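You operate a simulated robot arm through the tools that you are given. There is no shell and no other tool. Be economical: measure what you need, move in short steps, check, and stop when the job is done.

You are at the controls of a simulated robot arm. One attempt, no reset.

JOB
Steam the yellow spool in the pot until the green lamp lights.
Fine: rest the lid on the drip plate, lid on before the steam, then shut the steam.

Only the result counts: the job must be done as asked and must still hold three seconds after the hand-in. Knocking over, shifting, dropping, spilling or breaking anything else fails it.

ROBOT AND FRAMES
A 6-joint arm with a two-finger parallel gripper, fixed in place. Base frame: the origin is at the foot of the arm, x ahead of it, y to its left, z up. Units: mm, degrees, N and s.
Its first joint turns from -66.0 to 66.0 degrees. Payload 2.9 kg.
The tool frame sits at the grasp point between the pads (the TCP): z along the fingers, y along the line on which they close. The tips reach 30 mm beyond it. The gripper opens to 110 mm. The fingers are 20 mm wide and 10 mm thick; the gripper's body (48 by 112 mm) begins 55 mm behind the TCP.
Orientation is that of the tool frame in the base frame, as a unit quaternion [w, x, y, z]. With the fingers straight down and closing along the base's y, the tool's x points along the base's -x, its y along +y and its z along -z.

CONTROLS
- The arm moves only by the tool send_rows. Its argument "targets" is a list of rows, each an object (a shift or turn left out is 0, a gripper value left out holds the last) with "travel": the shift along the base's x, y, z in m, a list of three; "turn": the turn, a rotation vector about the base's x, y, z in degrees, a list of three. In form: [{"travel": [x, y, z], "turn": [ax, ay, az]}, ...]. A call has 1 to 10 rows; each row shifts and turns the commanded pose from where the row before left it. "claw" is the opening, from 0 (shut) to 1 (fully open), set as the call begins (left out, the last holds). Rows are played at 5 a second. More than 50 mm and 8.6 degrees between two rows, or a gripper value outside its range, and nothing of the call is played. Where a pose cannot be reached the arm comes as near as it can. A force on the tool above 90 N (or 10 N above the force at the start of the call, whichever is more), or a blocked arm, ends the call early, and 0.2 s more pass. The fingers move at their own pace (about 108 mm/s each) and stop on an object; they squeeze with about 25 N. The grip force told is the motor's: it shows also when the fingers shut on nothing. Time passes only in rows, and 0.2 s behind the last, so rows that do not move let the fingers close. The reply holds the time, the measured pose of the TCP, the force on the tool along the base axes, the opening and the grip force, in the units named above and with some noise.
- Cameras (640 x 400 px; columns grow to the right, rows downward): "scene" is fixed at [38.1, 409.7, 1400.3]; the picture's right is [-0.98, -0.20, 0.00], its down [-0.08, 0.41, -0.91] and it looks along [0.18, -0.89, -0.42] (base axes); focal length 371 px, centre (320, 200). "wrist" rides on the gripper at [-36, 0, -57] in the tool frame; the picture's right is [0.00, -1.00, 0.00], its down [0.97, 0.00, -0.24] and it looks along [0.24, 0.00, 0.97] (tool axes); focal length 218 px, centre (320, 200).
- get_image(camera): a new picture of that camera. The clock stands still meanwhile.
- probe_pixels(camera, pixels): there is no depth. For up to 12 entries [column, row, z] of the newest picture of that camera ("zoom" is the newest enlarged one), the place [x, y] in the base frame at which the ray of that pixel passes the height z, good to about 3 mm. The clock stands still meanwhile.
- zoom(camera, box): a new picture of the part [left, top, right, bottom] of that camera's present view, enlarged. The clock stands still meanwhile.
- sign_off(): hands the job in; it is judged then, once.

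Go step by step. Measure first, check grasps and placings, and put right what went wrong. The budget is 80 turns and 54 pictures, counting those below and the enlarged ones. Unless the task says otherwise, let go and move clear before handing in, and close with one line.

The tools are called as name(argument=value, ...) on one line, values as JSON. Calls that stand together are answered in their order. send_rows: Moves the arm, as the interface text tells. Its arguments: {"type":"object","properties":{"targets":{"type":"array","items":{"type":"object","properties":{"travel":{"type":"array","items":{"type":"number"}},"turn":{"type":"array","items":{"type":"number"}}}}},"claw":{"type":"number"}},"required":["targets"]} The other tools are called the same way: get_image (camera) takes a picture; probe_pixels (camera, pixels) gives the place at which the rays of pixels pass given heights; zoom (camera, box) takes an enlarged picture of a part of a camera's view; sign_off () hands the job in.

At the start:

```text
clock: 0.0
tool_pos: [457.5, -21.5, 1212.8]
orientation: [0.0, 0.0, 1.0, 0.0]
force: [0.5, -0.5, 0.4]
gripper_width: 110.0
finger_force: 0.1
```

scene: 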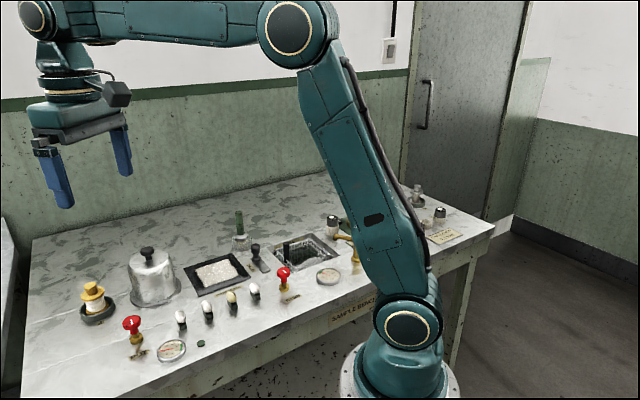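
wrist: 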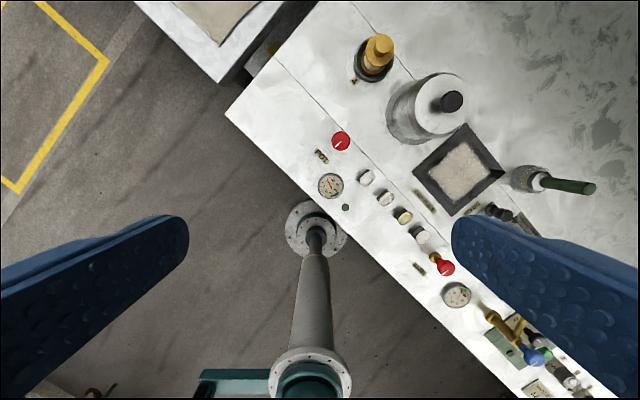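

The scene shows a yellow spool (95,295), a lidded pot (150,275), a drip plate (218,272), red knobs (132,323) and (284,275), and lamps. I'll zoom in for detail.

zoom(camera="scene", box=[60, 200, 260, 370])

zoom(camera="scene", box=[220, 170, 470, 330])

zoom(camera="wrist", box=[300, 20, 620, 220])

zoom(camera="wrist", box=[300, 120, 620, 400])

```text
2.35 times, centred on (160, 285) of scene
```

zoom: 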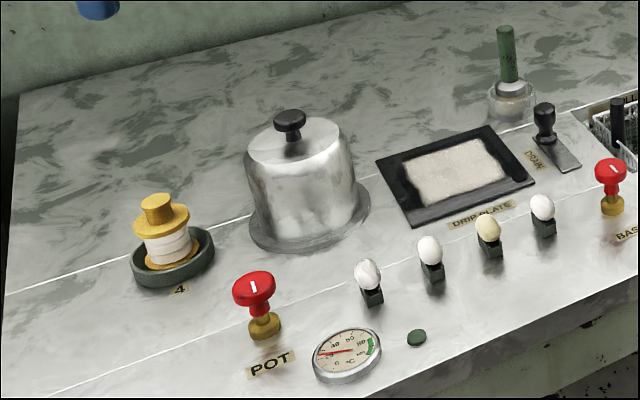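

```text
2.50 times, centred on (345, 250) of scene
```

zoom: 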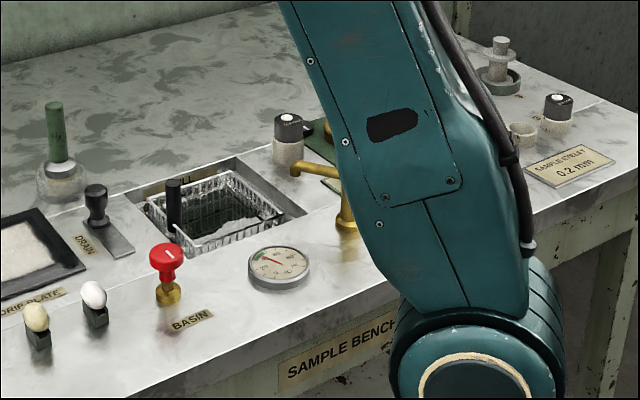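

```text
2.00 times, centred on (460, 120) of wrist
```

zoom: 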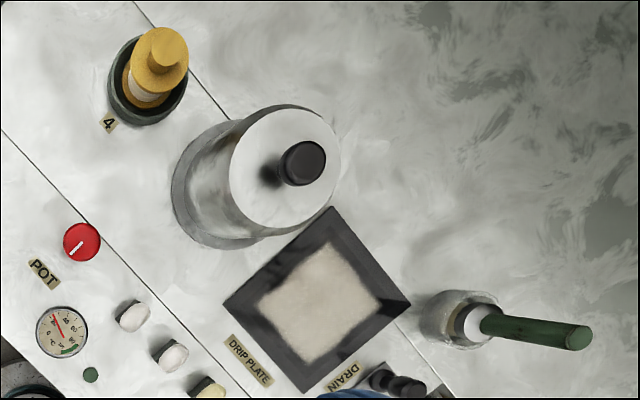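

```text
1.43 times, centred on (460, 260) of wrist
```

zoom: 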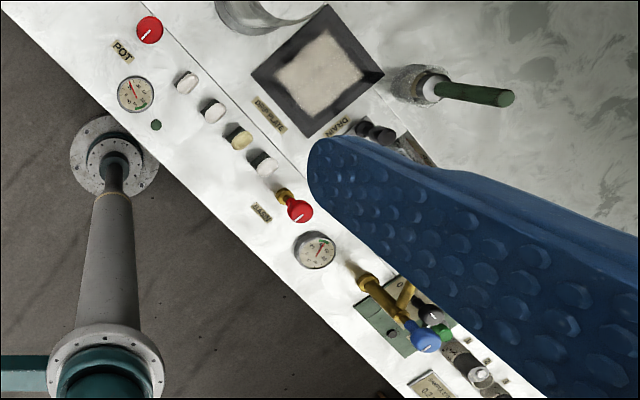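

The pot is lidded, the spool sits in holder 4, and the POT valve is next to a gauge and a small unlit green lamp. I'll triangulate the key points from both cameras.

get_image(camera="wrist")

get_image(camera="scene")

probe_pixels(camera="wrist", pixels=[[451, 101, 765], [451, 101, 915], [383, 43, 765], [383, 43, 865], [340, 141, 765], [340, 141, 815], [458, 173, 770], [345, 207, 770], [367, 68, 765], [404, 118, 765], [442, 101, 885], [330, 186, 775]])

probe_pixels(camera="scene", pixels=[[147, 250, 765], [147, 250, 915], [92, 285, 765], [92, 285, 865], [131, 322, 765], [131, 322, 815], [217, 272, 770], [202, 344, 770], [98, 311, 765], [155, 302, 765], [152, 260, 885], [172, 350, 775]])

```text
47 pictures are left
```

wrist: 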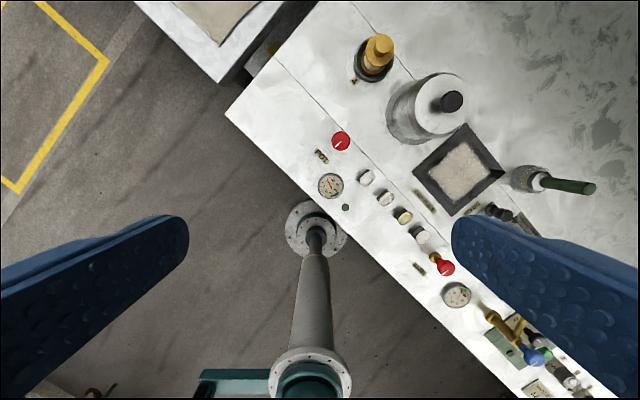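

```text
46 pictures are left
```

scene: 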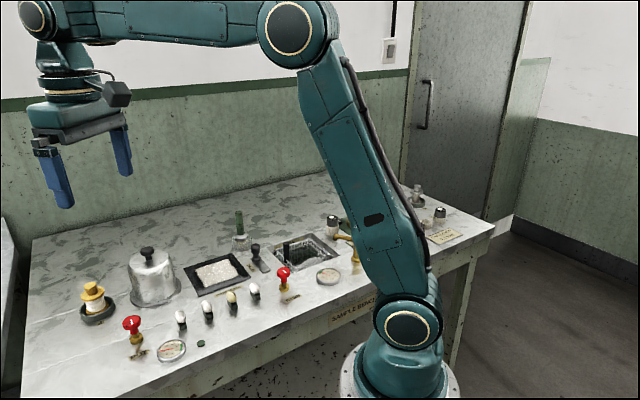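

```text
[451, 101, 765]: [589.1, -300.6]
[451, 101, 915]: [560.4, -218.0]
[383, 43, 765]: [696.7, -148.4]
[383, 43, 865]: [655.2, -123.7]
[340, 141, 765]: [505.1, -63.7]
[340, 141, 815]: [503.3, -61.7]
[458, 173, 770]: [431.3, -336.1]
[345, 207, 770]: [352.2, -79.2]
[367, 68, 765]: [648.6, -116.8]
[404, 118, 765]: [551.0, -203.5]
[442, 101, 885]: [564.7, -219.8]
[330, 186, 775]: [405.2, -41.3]
```

```text
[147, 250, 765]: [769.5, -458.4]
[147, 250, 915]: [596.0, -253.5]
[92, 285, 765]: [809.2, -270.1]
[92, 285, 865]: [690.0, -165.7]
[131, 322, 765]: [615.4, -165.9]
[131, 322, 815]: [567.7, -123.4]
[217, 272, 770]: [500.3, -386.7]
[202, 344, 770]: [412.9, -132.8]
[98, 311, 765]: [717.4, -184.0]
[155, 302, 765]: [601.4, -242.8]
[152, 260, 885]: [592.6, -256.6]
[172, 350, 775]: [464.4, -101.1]
```

The two cameras disagree by a constant of about (60,-55) mm, so I'll check both calibrations against known points: the arm's foot and the fingertips.

probe_pixels(camera="scene", pixels=[[66, 207, 1183], [126, 175, 1183], [400, 385, 765], [22, 397, 765], [33, 239, 765], [490, 222, 765], [284, 272, 765], [284, 272, 815]])

probe_pixels(camera="wrist", pixels=[[316, 228, 0], [310, 370, 765], [226, 112, 765], [318, 3, 765], [520, 398, 765], [445, 268, 765], [445, 268, 815], [310, 370, 900]])

```text
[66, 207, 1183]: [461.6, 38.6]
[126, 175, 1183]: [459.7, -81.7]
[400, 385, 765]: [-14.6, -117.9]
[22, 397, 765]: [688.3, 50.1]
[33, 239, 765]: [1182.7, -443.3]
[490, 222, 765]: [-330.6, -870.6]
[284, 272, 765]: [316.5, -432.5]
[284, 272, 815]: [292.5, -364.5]
```

```text
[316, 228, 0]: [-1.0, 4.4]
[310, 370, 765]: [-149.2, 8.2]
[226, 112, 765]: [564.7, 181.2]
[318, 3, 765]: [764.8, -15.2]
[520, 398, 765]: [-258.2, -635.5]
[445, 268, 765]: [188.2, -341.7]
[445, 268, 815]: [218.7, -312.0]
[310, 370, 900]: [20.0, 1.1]
```

Triangulating shows the bench top is really near z≈843. That gives the lid knob top at (552,-197,955), the spool top at (635,-113,912) and the POT valve at (501,-56,889). I'll move over the pot for a closer look.

send_rows(targets=[{"travel": [0.026, -0.035, -0.014]}, {"travel": [0.026, -0.035, -0.014]}, {"travel": [0.026, -0.035, -0.014]}, {"travel": [0.026, -0.035, -0.014]}, {"travel": [0.026, -0.035, -0.014]}, {}])

get_image(camera="wrist")

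zoom(camera="scene", box=[70, 230, 200, 330])

```text
clock: 1.4
tool_pos: [587.8, -196.6, 1143.2]
orientation: [0.0, 0.0, 1.0, 0.0]
force: [-0.4, -0.2, 1.0]
gripper_width: 110.0
finger_force: 0.1
```

```text
45 pictures are left
```

wrist: 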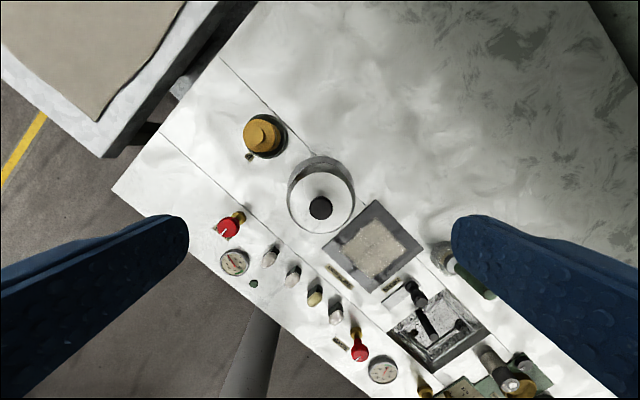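

```text
4.00 times, centred on (135, 280) of scene
```

zoom: 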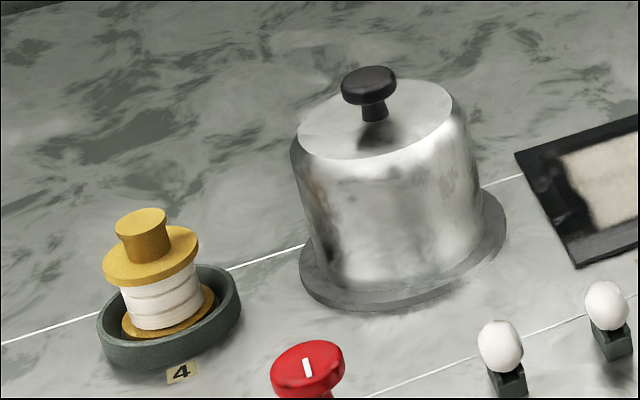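

probe_pixels(camera="wrist", pixels=[[253, 283, 765], [253, 283, 845], [374, 248, 765], [374, 248, 845], [320, 208, 955], [320, 208, 905], [229, 229, 889], [229, 229, 830], [262, 132, 912], [262, 132, 850], [322, 192, 845], [265, 138, 845]])

zoom(camera="wrist", box=[200, 80, 460, 300])

```text
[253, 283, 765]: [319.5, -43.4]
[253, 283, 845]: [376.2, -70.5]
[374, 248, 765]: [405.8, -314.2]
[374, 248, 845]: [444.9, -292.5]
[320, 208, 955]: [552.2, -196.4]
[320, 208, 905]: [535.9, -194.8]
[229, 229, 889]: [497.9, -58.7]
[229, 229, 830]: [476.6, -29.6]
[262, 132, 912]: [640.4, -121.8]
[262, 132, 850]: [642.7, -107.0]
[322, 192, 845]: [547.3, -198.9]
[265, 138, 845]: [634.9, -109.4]
```

```text
1.82 times, centred on (330, 190) of wrist
```

zoom: 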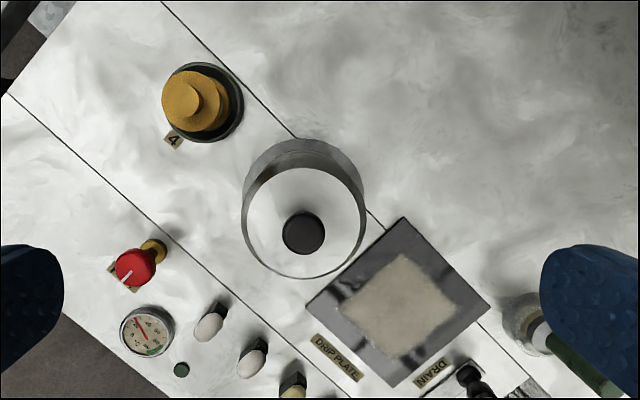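

The bench is confirmed at z≈845. The drip plate centre is (445,-292) and the knob is at (552,-196.5). I'll descend over the knob with the claw partly open.

send_rows(targets=[{"travel": [-0.012, 0, -0.03]}, {"travel": [-0.012, 0, -0.03]}, {"travel": [-0.011, 0, -0.03]}, {"travel": [0, 0, -0.03]}, {"travel": [0, 0, -0.03]}, {}], claw=0.55)

get_image(camera="wrist")

zoom(camera="scene", box=[70, 190, 230, 330])

```text
clock: 2.8
tool_pos: [554.0, -195.8, 990.4]
orientation: [0.0, 0.0, 1.0, 0.0]
force: [-0.1, -0.5, -0.2]
gripper_width: 60.6
finger_force: 0.1
```

```text
42 pictures are left
```

wrist: 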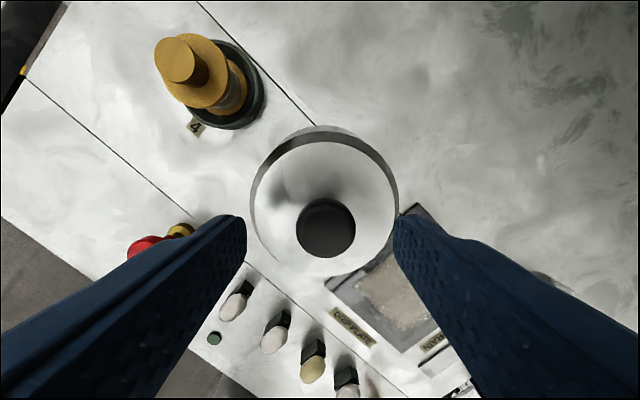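

```text
2.86 times, centred on (150, 260) of scene
```

zoom: 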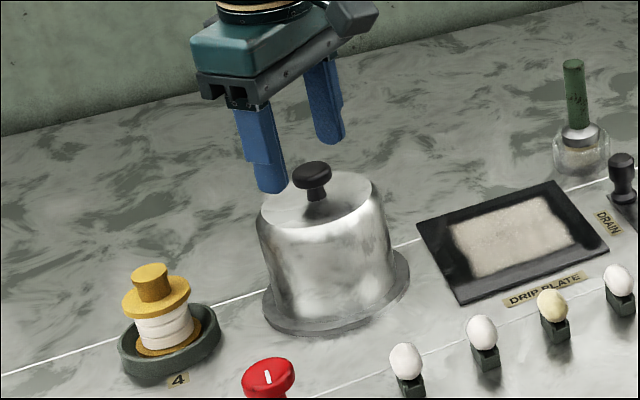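

The knob shows at (325,228). I'll check its xy before the final descent.

probe_pixels(camera="wrist", pixels=[[326, 228, 955], [326, 228, 945], [297, 228, 945], [355, 228, 945], [324, 205, 920], [250, 205, 920], [398, 205, 920], [214, 338, 845]])

```text
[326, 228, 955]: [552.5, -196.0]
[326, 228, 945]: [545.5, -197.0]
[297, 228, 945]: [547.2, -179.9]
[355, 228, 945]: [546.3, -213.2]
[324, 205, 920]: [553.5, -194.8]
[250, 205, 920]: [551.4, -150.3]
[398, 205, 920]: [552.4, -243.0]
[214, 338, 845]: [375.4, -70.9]
```

send_rows(targets=[{"travel": [-0.001, 0, -0.016]}, {"travel": [0, 0, -0.016]}, {}])

zoom(camera="scene", box=[100, 200, 200, 310])

```text
clock: 3.6
tool_pos: [552.9, -196.0, 960.0]
orientation: [0.001, 0.0, 1.0, 0.001]
force: [-4.8, 3.2, 13.0]
gripper_width: 60.2
finger_force: 0.1
```

```text
3.64 times, centred on (150, 255) of scene
```

zoom: 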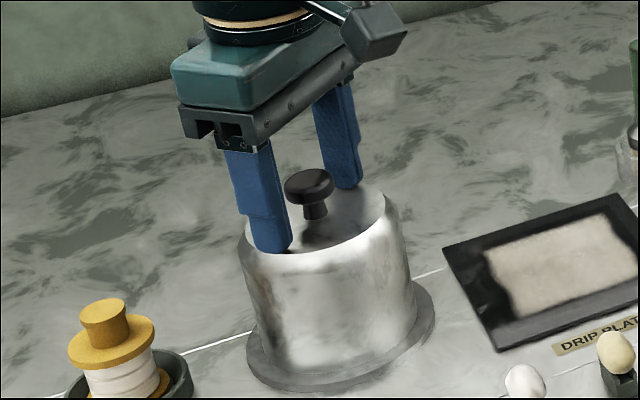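

The tips touch the lid top at about z≈930 (13 N). I'll back up 4 mm and close on the knob.

send_rows(targets=[{"travel": [0, 0, 0.005]}, {}])

send_rows(targets=[{}, {}, {}], claw=0)

```text
clock: 4.2
tool_pos: [551.9, -195.7, 963.9]
orientation: [0.0, 0.0, 1.0, 0.0]
force: [0.2, 1.2, -0.1]
gripper_width: 60.4
finger_force: 0.1
```

```text
clock: 5.0
tool_pos: [551.6, -197.1, 965.9]
orientation: [-0.001, -0.001, 1.0, 0.0]
force: [1.2, 0.3, 0.2]
gripper_width: 26.6
finger_force: 25.1
```

Gripped at 26.6 mm. I'll lift slowly and look.

send_rows(targets=[{"travel": [0, 0, 0.01]}, {"travel": [0, 0, 0.02]}, {"travel": [0, 0, 0.03]}, {}])

zoom(camera="scene", box=[70, 180, 230, 330])

```text
clock: 6.0
tool_pos: [551.6, -195.1, 1025.2]
orientation: [0.0, -0.001, 1.0, 0.001]
force: [0.5, -0.7, -0.4]
gripper_width: 26.6
finger_force: 25.1
```

```text
2.67 times, centred on (150, 255) of scene
```

zoom: 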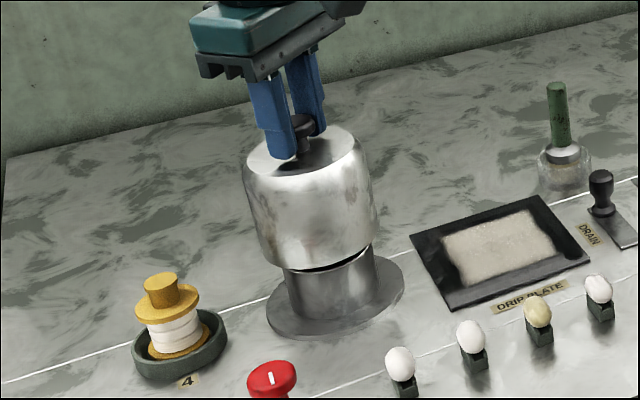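

The lid is a tall bell over the inner pot, so I'll lift further until clear.

send_rows(targets=[{"travel": [0, 0, 0.03]}, {"travel": [0, 0, 0.03]}, {"travel": [0, 0, 0.03]}, {}])

zoom(camera="scene", box=[70, 150, 230, 330])

get_image(camera="wrist")

```text
clock: 7.0
tool_pos: [552.5, -195.8, 1114.0]
orientation: [0.0, 0.0, 1.0, 0.0]
force: [0.2, 0.2, -1.6]
gripper_width: 26.8
finger_force: 24.8
```

```text
2.22 times, centred on (150, 240) of scene
```

zoom: 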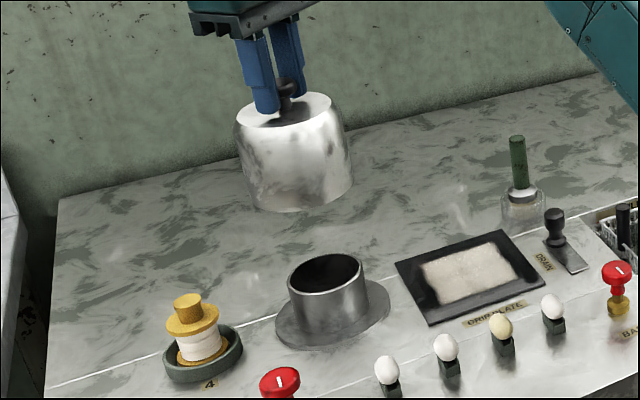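

```text
37 pictures are left
```

wrist: 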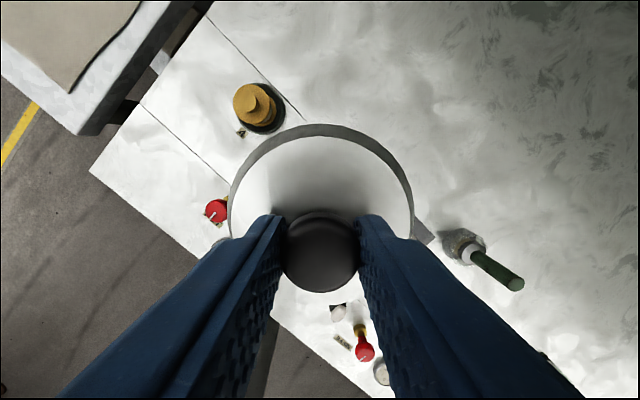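

The lid is clear and the pot is empty. I'll measure the drip plate corners, pot rim and brush before placing the lid.

probe_pixels(camera="zoom", pixels=[[395, 263, 848], [503, 229, 848], [545, 283, 848], [430, 325, 848], [470, 274, 848], [419, 266, 848], [503, 243, 848], [523, 277, 848], [440, 308, 848], [287, 287, 885], [363, 270, 885], [326, 273, 885]])

```text
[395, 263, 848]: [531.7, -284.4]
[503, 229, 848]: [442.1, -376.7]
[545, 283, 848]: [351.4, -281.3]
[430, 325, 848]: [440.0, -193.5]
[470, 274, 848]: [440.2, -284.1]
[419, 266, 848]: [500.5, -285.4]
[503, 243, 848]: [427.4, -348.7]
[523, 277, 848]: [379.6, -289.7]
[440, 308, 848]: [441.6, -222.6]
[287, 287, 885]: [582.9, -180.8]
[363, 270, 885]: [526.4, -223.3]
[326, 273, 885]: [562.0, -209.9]
```

send_rows(targets=[{"travel": [-0.028, -0.023, 0]}, {"travel": [-0.028, -0.023, 0]}, {"travel": [-0.027, -0.022, 0]}, {"travel": [-0.026, -0.022, 0]}, {"travel": [0, 0, -0.03]}, {"travel": [0, 0, -0.03]}, {"travel": [0, 0, -0.03]}, {"travel": [0, 0, -0.03]}, {}])

zoom(camera="scene", box=[120, 150, 300, 330])

```text
clock: 9.0
tool_pos: [443.2, -285.6, 994.1]
orientation: [0.0, 0.0, 1.0, 0.0]
force: [-0.2, -0.1, -1.5]
gripper_width: 26.5
finger_force: 25.2
```

```text
2.22 times, centred on (210, 240) of scene
```

zoom: 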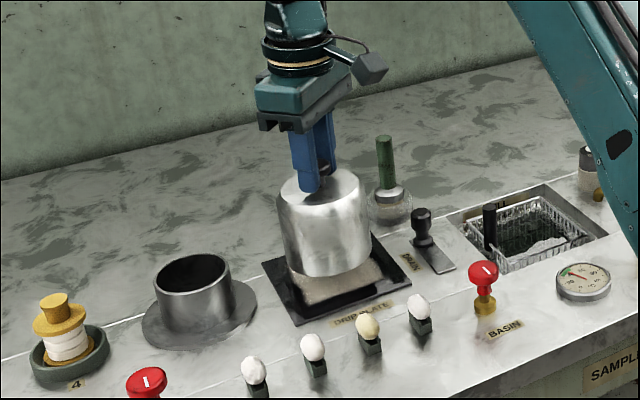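

Aligned over the plate. I'll lower in small steps until contact.

send_rows(targets=[{"travel": [0, 0, -0.012]}, {"travel": [0, 0, -0.01]}, {"travel": [0, 0, -0.004]}, {}])

zoom(camera="scene", box=[150, 180, 290, 320])

```text
clock: 10.0
tool_pos: [442.4, -284.9, 969.0]
orientation: [0.0, 0.0, 1.0, 0.0]
force: [-0.6, 0.7, -1.2]
gripper_width: 26.7
finger_force: 25.1
```

```text
2.86 times, centred on (220, 250) of scene
```

zoom: 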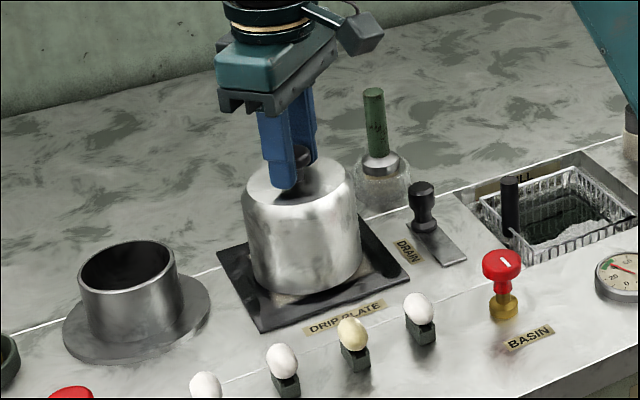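

send_rows(targets=[{"travel": [0, 0, -0.002]}, {"travel": [0, 0, -0.002]}, {}])

```text
clock: 10.8
tool_pos: [443.0, -286.1, 963.5]
orientation: [0.0, 0.0, 1.0, 0.0]
force: [0.3, -0.1, -1.4]
gripper_width: 26.9
finger_force: 25.1
```

send_rows(targets=[{"travel": [0, 0, -0.002]}, {"travel": [0, 0, -0.002]}, {}])

```text
clock: 11.6
tool_pos: [443.8, -288.2, 962.6]
orientation: [0.002, 0.001, 1.0, -0.002]
force: [0.8, -4.2, 16.0]
gripper_width: 26.8
finger_force: 24.6
```

Contact at TCP z≈962 (16 N). I'll ease off slightly and release.

send_rows(targets=[{"travel": [0, 0, 0.002]}, {}])

send_rows(targets=[{}, {}], claw=0.5)

send_rows(targets=[{"travel": [0, 0, 0.04]}, {"travel": [0, 0, 0.05]}, {"travel": [0, 0, 0.05]}, {}])

zoom(camera="scene", box=[120, 180, 280, 340])

get_image(camera="wrist")

```text
clock: 12.2
tool_pos: [442.8, -287.1, 961.3]
orientation: [0.0, 0.0, 1.0, 0.0]
force: [1.4, -2.4, 5.9]
gripper_width: 26.7
finger_force: 25.3
```

```text
clock: 12.8
tool_pos: [442.4, -286.4, 960.4]
orientation: [-0.001, 0.0, 1.0, 0.0]
force: [-0.3, -0.6, 0.4]
gripper_width: 55.1
finger_force: 0.0
```

```text
clock: 13.8
tool_pos: [442.2, -286.5, 1102.4]
orientation: [0.0, 0.001, 1.0, 0.0]
force: [0.4, 0.4, -0.5]
gripper_width: 55.0
finger_force: 0.0
```

```text
2.50 times, centred on (200, 260) of scene
```

zoom: 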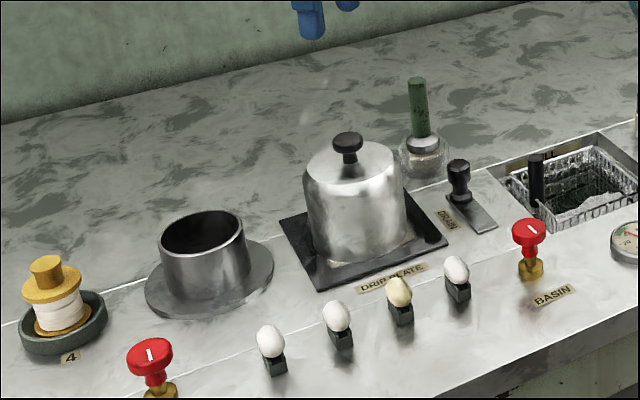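

```text
33 pictures are left
```

wrist: 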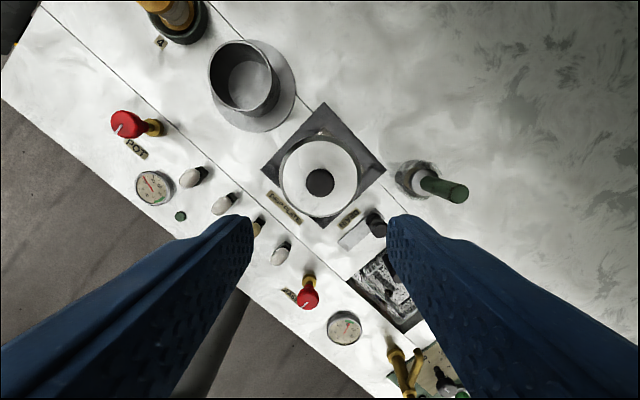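

The lid sits squarely on the drip plate. Next I'll go above the spool.

send_rows(targets=[{"travel": [0.036, 0.034, -0.012]}, {"travel": [0.036, 0.034, -0.012]}, {"travel": [0.036, 0.035, -0.012]}, {"travel": [0.036, 0.035, -0.012]}, {"travel": [0.036, 0.035, -0.012]}, {}])

get_image(camera="wrist")

get_image(camera="scene")

```text
refused: row 1 steps farther than a row can; nothing moved
```

```text
32 pictures are left
```

wrist: 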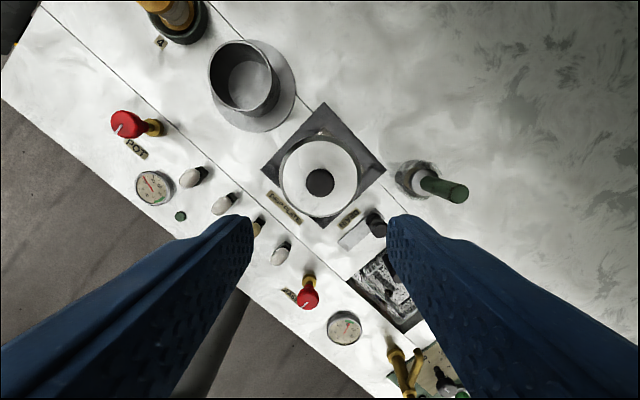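

```text
31 pictures are left
```

scene: 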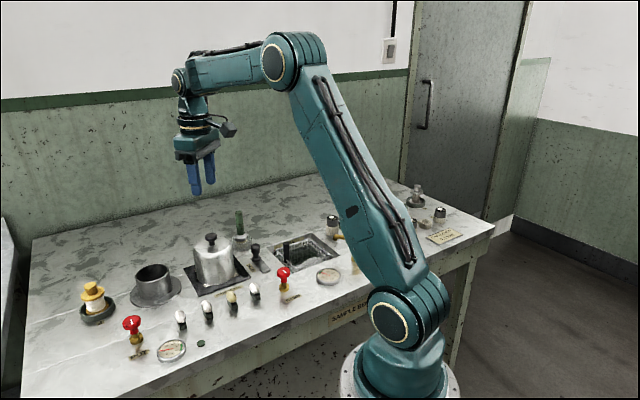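

The step was slightly too large. I'll retry in smaller ones, and use these pictures to locate the pot opening.

probe_pixels(camera="wrist", pixels=[[244, 76, 890], [208, 72, 890], [281, 80, 890], [240, 40, 890], [246, 113, 890], [252, 85, 848], [180, 216, 848]])

probe_pixels(camera="scene", pixels=[[154, 273, 890], [134, 278, 890], [173, 269, 890], [151, 265, 890], [157, 281, 890], [156, 294, 848], [202, 344, 848]])

send_rows(targets=[{"travel": [0.032, 0.029, -0.01]}, {"travel": [0.032, 0.029, -0.01]}, {"travel": [0.032, 0.029, -0.01]}, {"travel": [0.032, 0.029, -0.01]}, {"travel": [0.032, 0.029, -0.01]}, {"travel": [0.032, 0.028, -0.01]}, {}])

get_image(camera="wrist")

zoom(camera="scene", box=[50, 210, 210, 340])

```text
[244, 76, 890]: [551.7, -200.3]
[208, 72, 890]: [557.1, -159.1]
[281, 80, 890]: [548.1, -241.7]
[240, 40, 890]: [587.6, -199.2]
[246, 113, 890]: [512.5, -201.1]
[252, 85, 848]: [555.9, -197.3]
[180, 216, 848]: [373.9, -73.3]
```

```text
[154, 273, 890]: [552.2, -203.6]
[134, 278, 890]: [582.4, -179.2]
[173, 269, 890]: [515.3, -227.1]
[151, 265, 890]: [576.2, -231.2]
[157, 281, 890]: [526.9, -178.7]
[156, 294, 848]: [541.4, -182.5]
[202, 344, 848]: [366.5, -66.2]
```

```text
clock: 15.4
tool_pos: [633.0, -113.8, 1043.4]
orientation: [0.0, -0.001, 1.0, 0.0]
force: [-0.1, 0.3, 0.8]
gripper_width: 54.8
finger_force: 0.1
```

```text
30 pictures are left
```

wrist: 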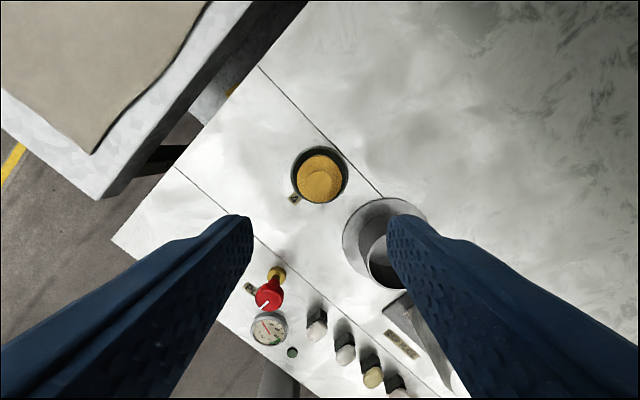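

```text
3.08 times, centred on (130, 275) of scene
```

zoom: 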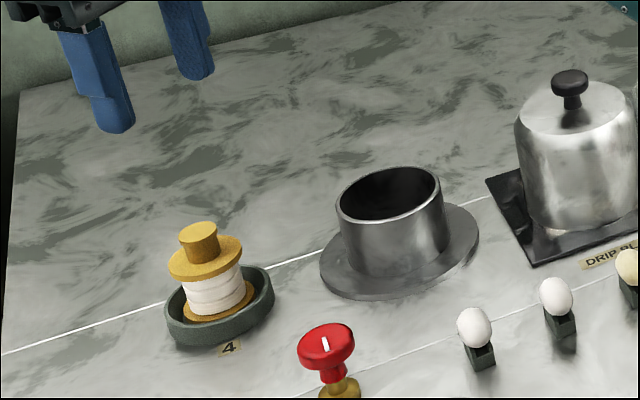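

zoom(camera="wrist", box=[270, 130, 370, 220])

probe_pixels(camera="wrist", pixels=[[320, 186, 912], [319, 178, 895], [296, 178, 895], [343, 178, 895], [319, 174, 850]])

```text
4.44 times, centred on (320, 175) of wrist
```

zoom: 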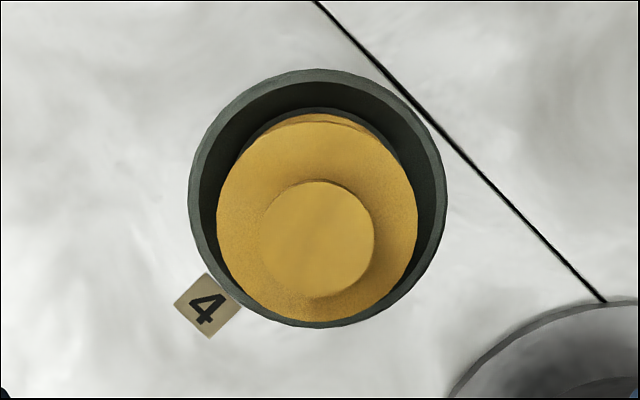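

```text
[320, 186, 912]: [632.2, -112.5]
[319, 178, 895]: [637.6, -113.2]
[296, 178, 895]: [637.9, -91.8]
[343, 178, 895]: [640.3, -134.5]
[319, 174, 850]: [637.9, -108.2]
```

The spool knob is under the TCP at about (634,-113). I'll descend until the tips just reach the flange.

send_rows(targets=[{"travel": [0.001, 0.001, -0.04]}, {"travel": [0, 0, -0.04]}, {"travel": [0, 0, -0.025]}, {}])

zoom(camera="scene", box=[50, 230, 150, 330])

get_image(camera="wrist")

```text
clock: 16.4
tool_pos: [632.7, -110.4, 938.2]
orientation: [0.0, 0.001, 1.0, 0.0]
force: [-0.7, 0.6, 0.3]
gripper_width: 55.2
finger_force: 0.1
```

```text
4.00 times, centred on (100, 280) of scene
```

zoom: 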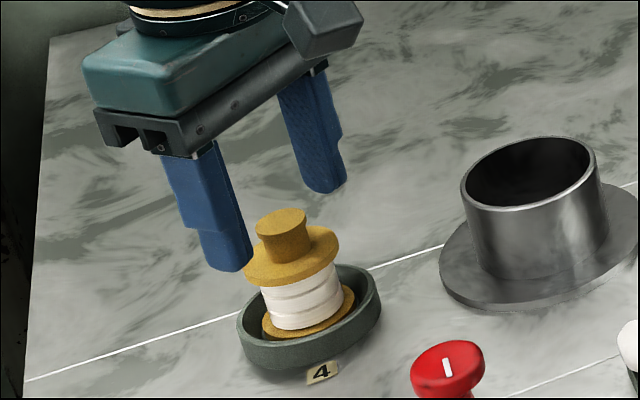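

```text
26 pictures are left
```

wrist: 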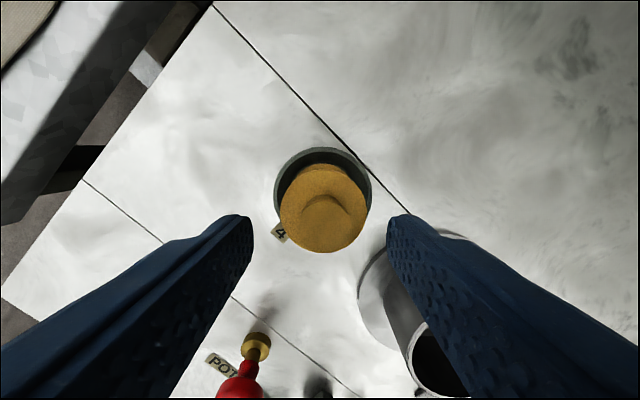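

probe_pixels(camera="wrist", pixels=[[323, 216, 912], [323, 216, 905], [281, 205, 895], [366, 205, 895]])

zoom(camera="wrist", box=[270, 140, 380, 260])

```text
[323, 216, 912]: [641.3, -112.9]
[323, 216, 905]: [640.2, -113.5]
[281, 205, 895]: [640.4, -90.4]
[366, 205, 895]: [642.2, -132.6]
```

```text
3.33 times, centred on (325, 200) of wrist
```

zoom: 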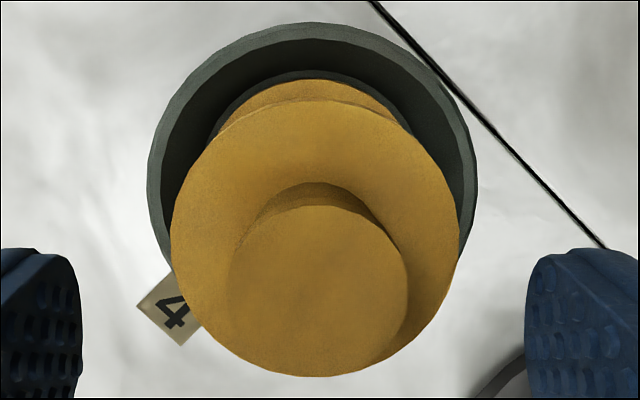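

Knob centre is about (634.5,-113) and the TCP is commanded to (635.5,-112.5). I'll narrow the claw so the tips land on the flange, then lower in small steps.

send_rows(targets=[{"travel": [-0.001, 0, 0]}, {}], claw=0.34)

send_rows(targets=[{"travel": [0, 0, -0.004]}, {"travel": [0, 0, -0.003]}, {}])

```text
clock: 17.0
tool_pos: [633.0, -111.2, 938.1]
orientation: [0.001, -0.001, 1.0, 0.0]
force: [-0.6, 0.4, -0.2]
gripper_width: 37.1
finger_force: 0.2
```

```text
clock: 17.8
tool_pos: [634.2, -112.6, 931.3]
orientation: [0.0, 0.0, 1.0, 0.0]
force: [-0.4, 0.8, -0.3]
gripper_width: 37.5
finger_force: 0.1
```

send_rows(targets=[{"travel": [0, 0, -0.002]}, {"travel": [0, 0, -0.002]}, {}])

zoom(camera="scene", box=[60, 260, 130, 330])

```text
clock: 18.6
tool_pos: [635.1, -111.0, 925.7]
orientation: [0.0, 0.0, 1.0, 0.0]
force: [-1.0, 0.4, -0.8]
gripper_width: 37.3
finger_force: 0.0
```

```text
5.71 times, centred on (95, 295) of scene
```

zoom: 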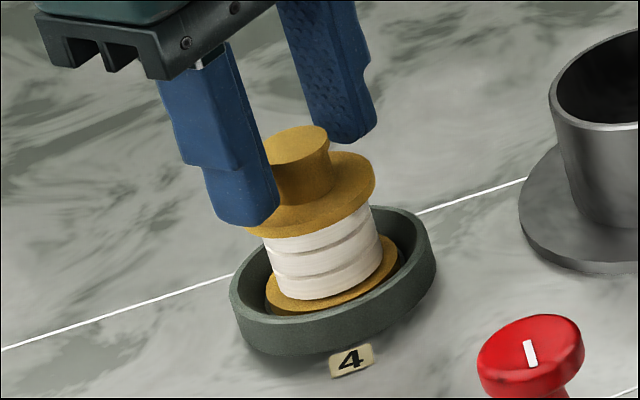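

send_rows(targets=[{"travel": [0, 0, -0.002]}, {}])

send_rows(targets=[{}, {}, {}], claw=0)

```text
clock: 19.2
tool_pos: [635.1, -111.4, 925.1]
orientation: [0.0, 0.0, 1.0, 0.0]
force: [1.0, 0.2, 0.4]
gripper_width: 37.1
finger_force: 0.2
```

```text
clock: 20.0
tool_pos: [634.5, -111.5, 923.2]
orientation: [0.0, 0.0, 1.0, 0.001]
force: [0.1, 0.4, -0.5]
gripper_width: 21.7
finger_force: 25.1
```

Gripped at 21.7 mm, matching the knob. I'll lift.

send_rows(targets=[{"travel": [0, 0, 0.01]}, {"travel": [0, 0, 0.03]}, {"travel": [0, 0, 0.04]}, {"travel": [0, 0, 0.04]}, {}])

zoom(camera="scene", box=[50, 210, 190, 330])

```text
clock: 21.2
tool_pos: [636.7, -110.8, 1045.0]
orientation: [-0.001, 0.0, 1.0, -0.001]
force: [-0.2, 0.0, -0.7]
gripper_width: 21.7
finger_force: 25.2
```

```text
3.33 times, centred on (120, 270) of scene
```

zoom: 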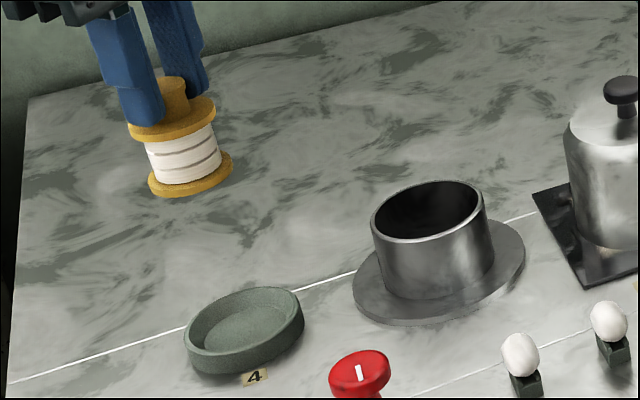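

send_rows(targets=[{"travel": [-0.028, -0.028, 0]}, {"travel": [-0.028, -0.028, 0]}, {"travel": [-0.0265, -0.029, 0]}, {"travel": [0, 0, -0.025]}, {"travel": [0, 0, -0.02]}, {}])

zoom(camera="scene", box=[80, 200, 220, 320])

get_image(camera="wrist")

```text
clock: 22.6
tool_pos: [553.8, -196.9, 998.0]
orientation: [0.0, -0.001, 1.0, -0.001]
force: [0.2, 0.4, -0.9]
gripper_width: 21.7
finger_force: 24.7
```

```text
3.33 times, centred on (150, 260) of scene
```

zoom: 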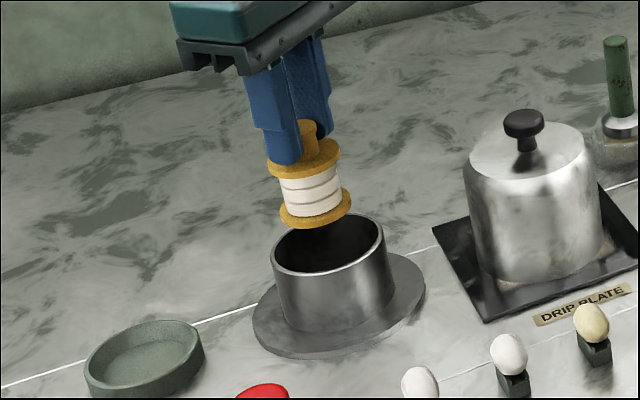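

```text
21 pictures are left
```

wrist: 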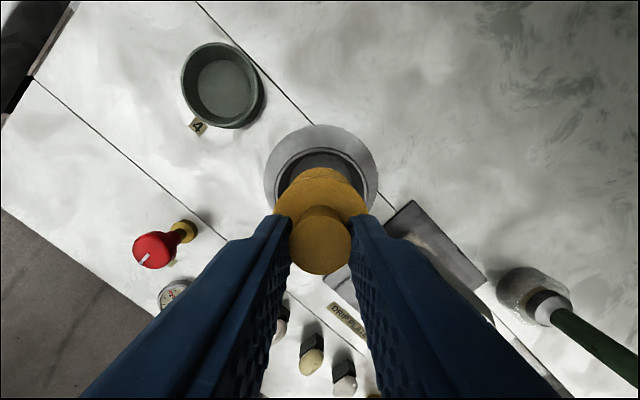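

Centred over the pot. I'll lower in.

send_rows(targets=[{"travel": [0, 0, -0.02]}, {"travel": [0, 0, -0.02]}, {"travel": [0, 0, -0.02]}, {"travel": [0, 0, -0.006]}, {}])

zoom(camera="scene", box=[100, 220, 210, 320])

```text
clock: 23.8
tool_pos: [553.1, -196.7, 933.5]
orientation: [-0.001, 0.0, 1.0, 0.0]
force: [0.4, -0.6, -1.1]
gripper_width: 21.7
finger_force: 25.3
```

```text
4.00 times, centred on (155, 270) of scene
```

zoom: 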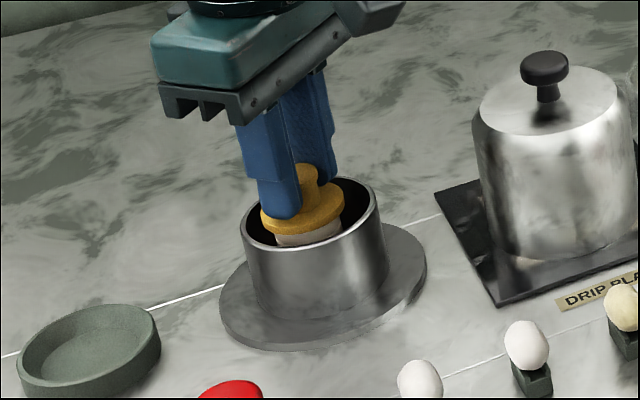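

send_rows(targets=[{"travel": [0, 0, -0.003]}, {"travel": [0, 0, -0.003]}, {}])

send_rows(targets=[{"travel": [0, 0, -0.002]}, {"travel": [0, 0, -0.001]}, {}])

```text
clock: 24.6
tool_pos: [553.0, -198.1, 930.2]
orientation: [0.002, 0.001, 1.0, -0.001]
force: [-4.4, -0.5, 19.0]
gripper_width: 21.9
finger_force: 24.9
```

```text
clock: 25.4
tool_pos: [553.2, -197.5, 927.6]
orientation: [0.002, 0.001, 1.0, -0.001]
force: [2.7, -1.7, 21.7]
gripper_width: 21.5
finger_force: 24.9
```

Contact at TCP ≈930, so the spool is on the pot floor. I'll ease up, release and rise.

send_rows(targets=[{"travel": [0, 0, 0.004]}, {}])

send_rows(targets=[{}, {}], claw=0.37)

send_rows(targets=[{"travel": [0, 0, 0.03]}, {"travel": [0, 0, 0.05]}, {"travel": [0, 0, 0.05]}, {"travel": [0, 0, 0.04]}, {}])

get_image(camera="wrist")

zoom(camera="scene", box=[100, 220, 260, 340])

```text
clock: 26.0
tool_pos: [551.2, -196.2, 926.0]
orientation: [-0.002, 0.0, 1.0, 0.001]
force: [-0.3, 0.5, 0.1]
gripper_width: 21.9
finger_force: 24.9
```

```text
clock: 26.6
tool_pos: [551.2, -197.6, 928.8]
orientation: [0.0, 0.0, 1.0, 0.0]
force: [1.3, 0.1, -0.6]
gripper_width: 40.6
finger_force: 0.0
```

```text
clock: 27.8
tool_pos: [552.4, -198.0, 1098.9]
orientation: [0.0, 0.0, 1.0, 0.0]
force: [0.7, -0.2, 0.9]
gripper_width: 40.7
finger_force: 0.2
```

```text
19 pictures are left
```

wrist: 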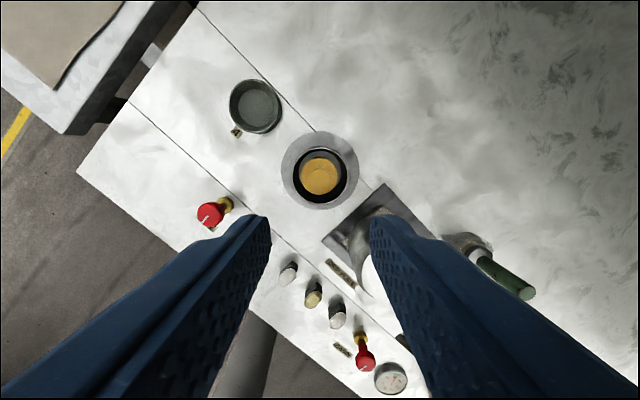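

```text
3.33 times, centred on (180, 280) of scene
```

zoom: 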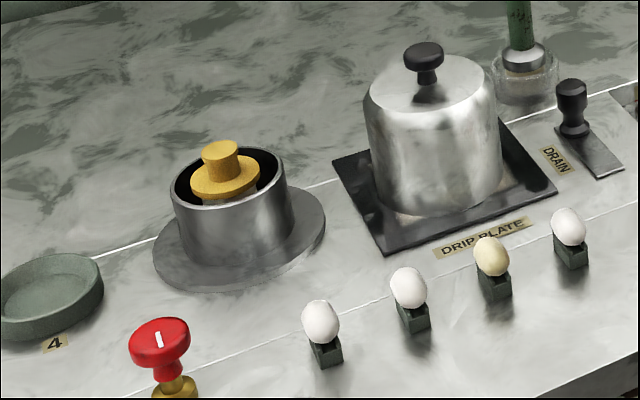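

The spool stands upright in the pot. Next I'll fetch the lid from the drip plate with the same grip.

send_rows(targets=[{"travel": [-0.0365, -0.0297, 0]}, {"travel": [-0.0365, -0.0297, 0]}, {"travel": [-0.0365, -0.0296, 0]}, {}, {"travel": [0, 0, -0.035]}, {"travel": [0, 0, -0.035]}, {"travel": [0, 0, -0.035]}, {"travel": [0, 0, -0.015]}, {"travel": [0, 0, -0.015]}, {}], claw=0.5)

send_rows(targets=[{}, {}, {}], claw=0)

send_rows(targets=[{"travel": [0, 0, 0.02]}, {"travel": [0, 0, 0.04]}, {"travel": [0, 0, 0.04]}, {"travel": [0, 0, 0.05]}, {}])

zoom(camera="scene", box=[100, 160, 260, 330])

```text
clock: 30.0
tool_pos: [442.3, -286.6, 964.5]
orientation: [0.0, 0.0, 1.0, 0.0]
force: [0.7, 0.7, -0.7]
gripper_width: 55.0
finger_force: 0.1
```

```text
clock: 30.8
tool_pos: [443.3, -285.9, 964.1]
orientation: [0.0, 0.0, 1.0, 0.0]
force: [0.2, 0.0, 0.2]
gripper_width: 26.7
finger_force: 24.7
```

```text
clock: 32.0
tool_pos: [443.0, -283.1, 1113.1]
orientation: [0.0, -0.001, 1.0, 0.0]
force: [-0.8, 0.1, -1.6]
gripper_width: 26.8
finger_force: 25.3
```

```text
2.35 times, centred on (180, 245) of scene
```

zoom: 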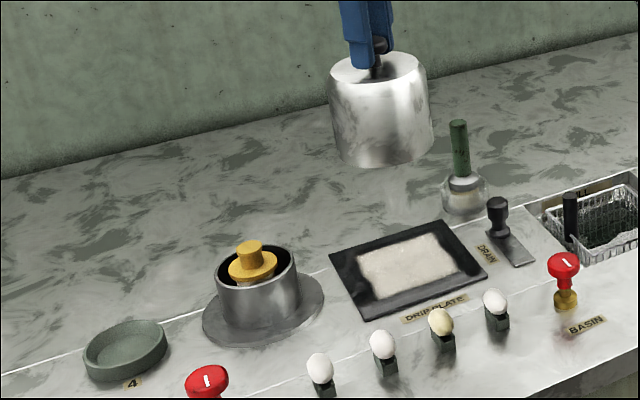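

The lid is held. I'll return it exactly by the reverse of the earlier shift, (+109,+90), and lower.

send_rows(targets=[{"travel": [0.028, 0.023, 0]}, {"travel": [0.028, 0.023, 0]}, {"travel": [0.027, 0.022, 0]}, {"travel": [0.026, 0.022, 0]}, {}, {"travel": [0, 0, -0.03]}, {"travel": [0, 0, -0.03]}, {}])

zoom(camera="scene", box=[80, 180, 230, 330])

```text
clock: 33.8
tool_pos: [553.2, -196.2, 1054.0]
orientation: [0.0, 0.0, 1.0, 0.0]
force: [-0.2, -0.3, -2.2]
gripper_width: 26.8
finger_force: 24.7
```

```text
2.67 times, centred on (155, 255) of scene
```

zoom: 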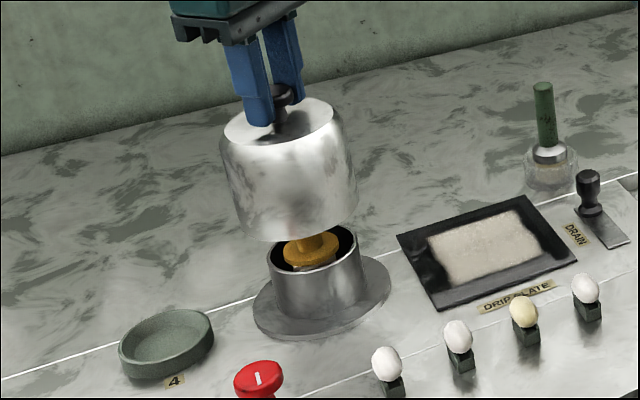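

send_rows(targets=[{"travel": [0, 0, -0.02]}, {"travel": [0, 0, -0.02]}, {"travel": [0, 0, -0.02]}, {"travel": [0, 0, -0.015]}, {"travel": [0, 0, -0.008]}, {}])

send_rows(targets=[{"travel": [0, 0, -0.002]}, {"travel": [0, 0, -0.002]}, {}])

zoom(camera="scene", box=[80, 200, 210, 330])

```text
clock: 35.2
tool_pos: [552.6, -196.8, 970.6]
orientation: [0.0, -0.001, 1.0, 0.001]
force: [0.4, -0.4, -1.6]
gripper_width: 26.7
finger_force: 25.9
```

```text
clock: 36.0
tool_pos: [552.2, -196.7, 967.1]
orientation: [0.0, 0.0, 1.0, 0.0]
force: [0.1, -0.3, -1.3]
gripper_width: 26.9
finger_force: 24.8
```

```text
3.08 times, centred on (145, 265) of scene
```

zoom: 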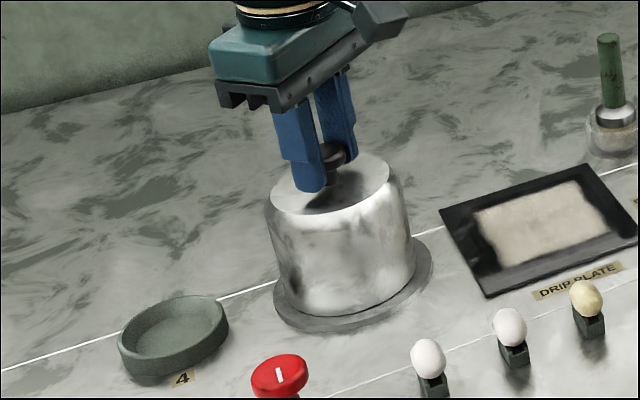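

send_rows(targets=[{"travel": [0, 0, -0.002]}, {"travel": [0, 0, -0.001]}, {}])

```text
clock: 36.8
tool_pos: [551.8, -198.1, 964.9]
orientation: [0.003, 0.001, 1.0, 0.0]
force: [-4.3, -3.4, 20.9]
gripper_width: 26.9
finger_force: 25.4
```

The lid is seated (21 N contact). I'll release, rise and inspect.

send_rows(targets=[{"travel": [0, 0, 0.0025]}, {}])

send_rows(targets=[{}, {}], claw=0.5)

send_rows(targets=[{"travel": [0, 0, 0.04]}, {"travel": [0, 0, 0.05]}, {"travel": [-0.02, 0.035, 0]}, {"travel": [-0.02, 0.035, 0]}, {"travel": [-0.011, 0.035, 0]}, {"travel": [0, 0.035, 0]}, {}])

get_image(camera="wrist")

zoom(camera="scene", box=[90, 230, 230, 370])

```text
clock: 37.4
tool_pos: [552.8, -196.2, 965.6]
orientation: [-0.001, -0.001, 1.0, 0.0]
force: [1.4, -1.3, 6.2]
gripper_width: 26.9
finger_force: 25.1
```

```text
clock: 38.0
tool_pos: [551.7, -195.5, 965.7]
orientation: [0.0, 0.0, 1.0, 0.001]
force: [0.0, -0.3, 0.3]
gripper_width: 55.4
finger_force: 0.0
```

```text
clock: 39.6
tool_pos: [503.1, -55.8, 1055.1]
orientation: [0.0, 0.0, 1.0, 0.0]
force: [0.5, -0.3, 0.5]
gripper_width: 55.1
finger_force: 0.1
```

```text
14 pictures are left
```

wrist: 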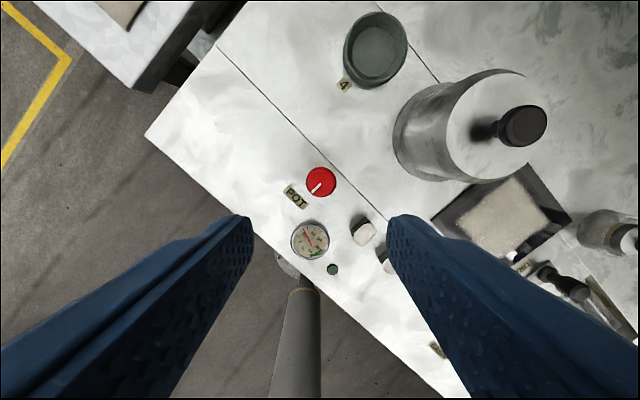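

```text
2.86 times, centred on (160, 300) of scene
```

zoom: 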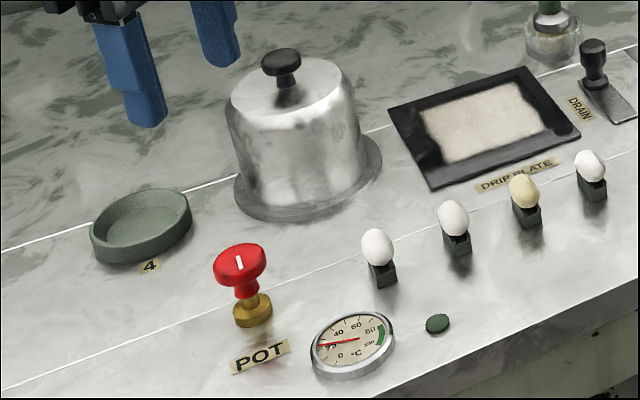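

Lid back on. Next I'll measure the POT knob, its mark and the gauge closely.

probe_pixels(camera="wrist", pixels=[[321, 182, 889], [305, 182, 889], [337, 182, 889], [321, 182, 880]])

zoom(camera="wrist", box=[270, 155, 370, 285])

```text
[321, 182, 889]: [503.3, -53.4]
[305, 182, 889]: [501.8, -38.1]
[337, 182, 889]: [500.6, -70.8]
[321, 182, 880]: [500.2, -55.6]
```

```text
3.08 times, centred on (320, 220) of wrist
```

zoom: 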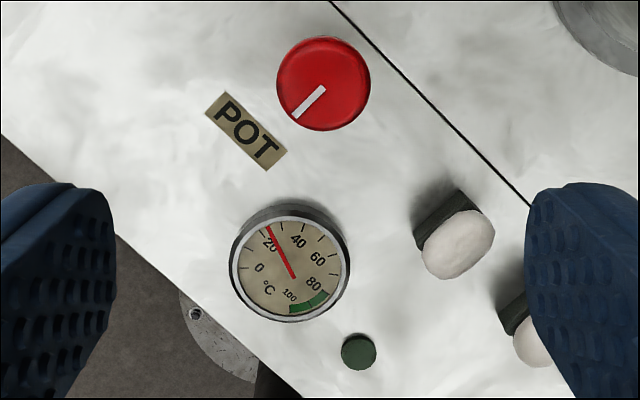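

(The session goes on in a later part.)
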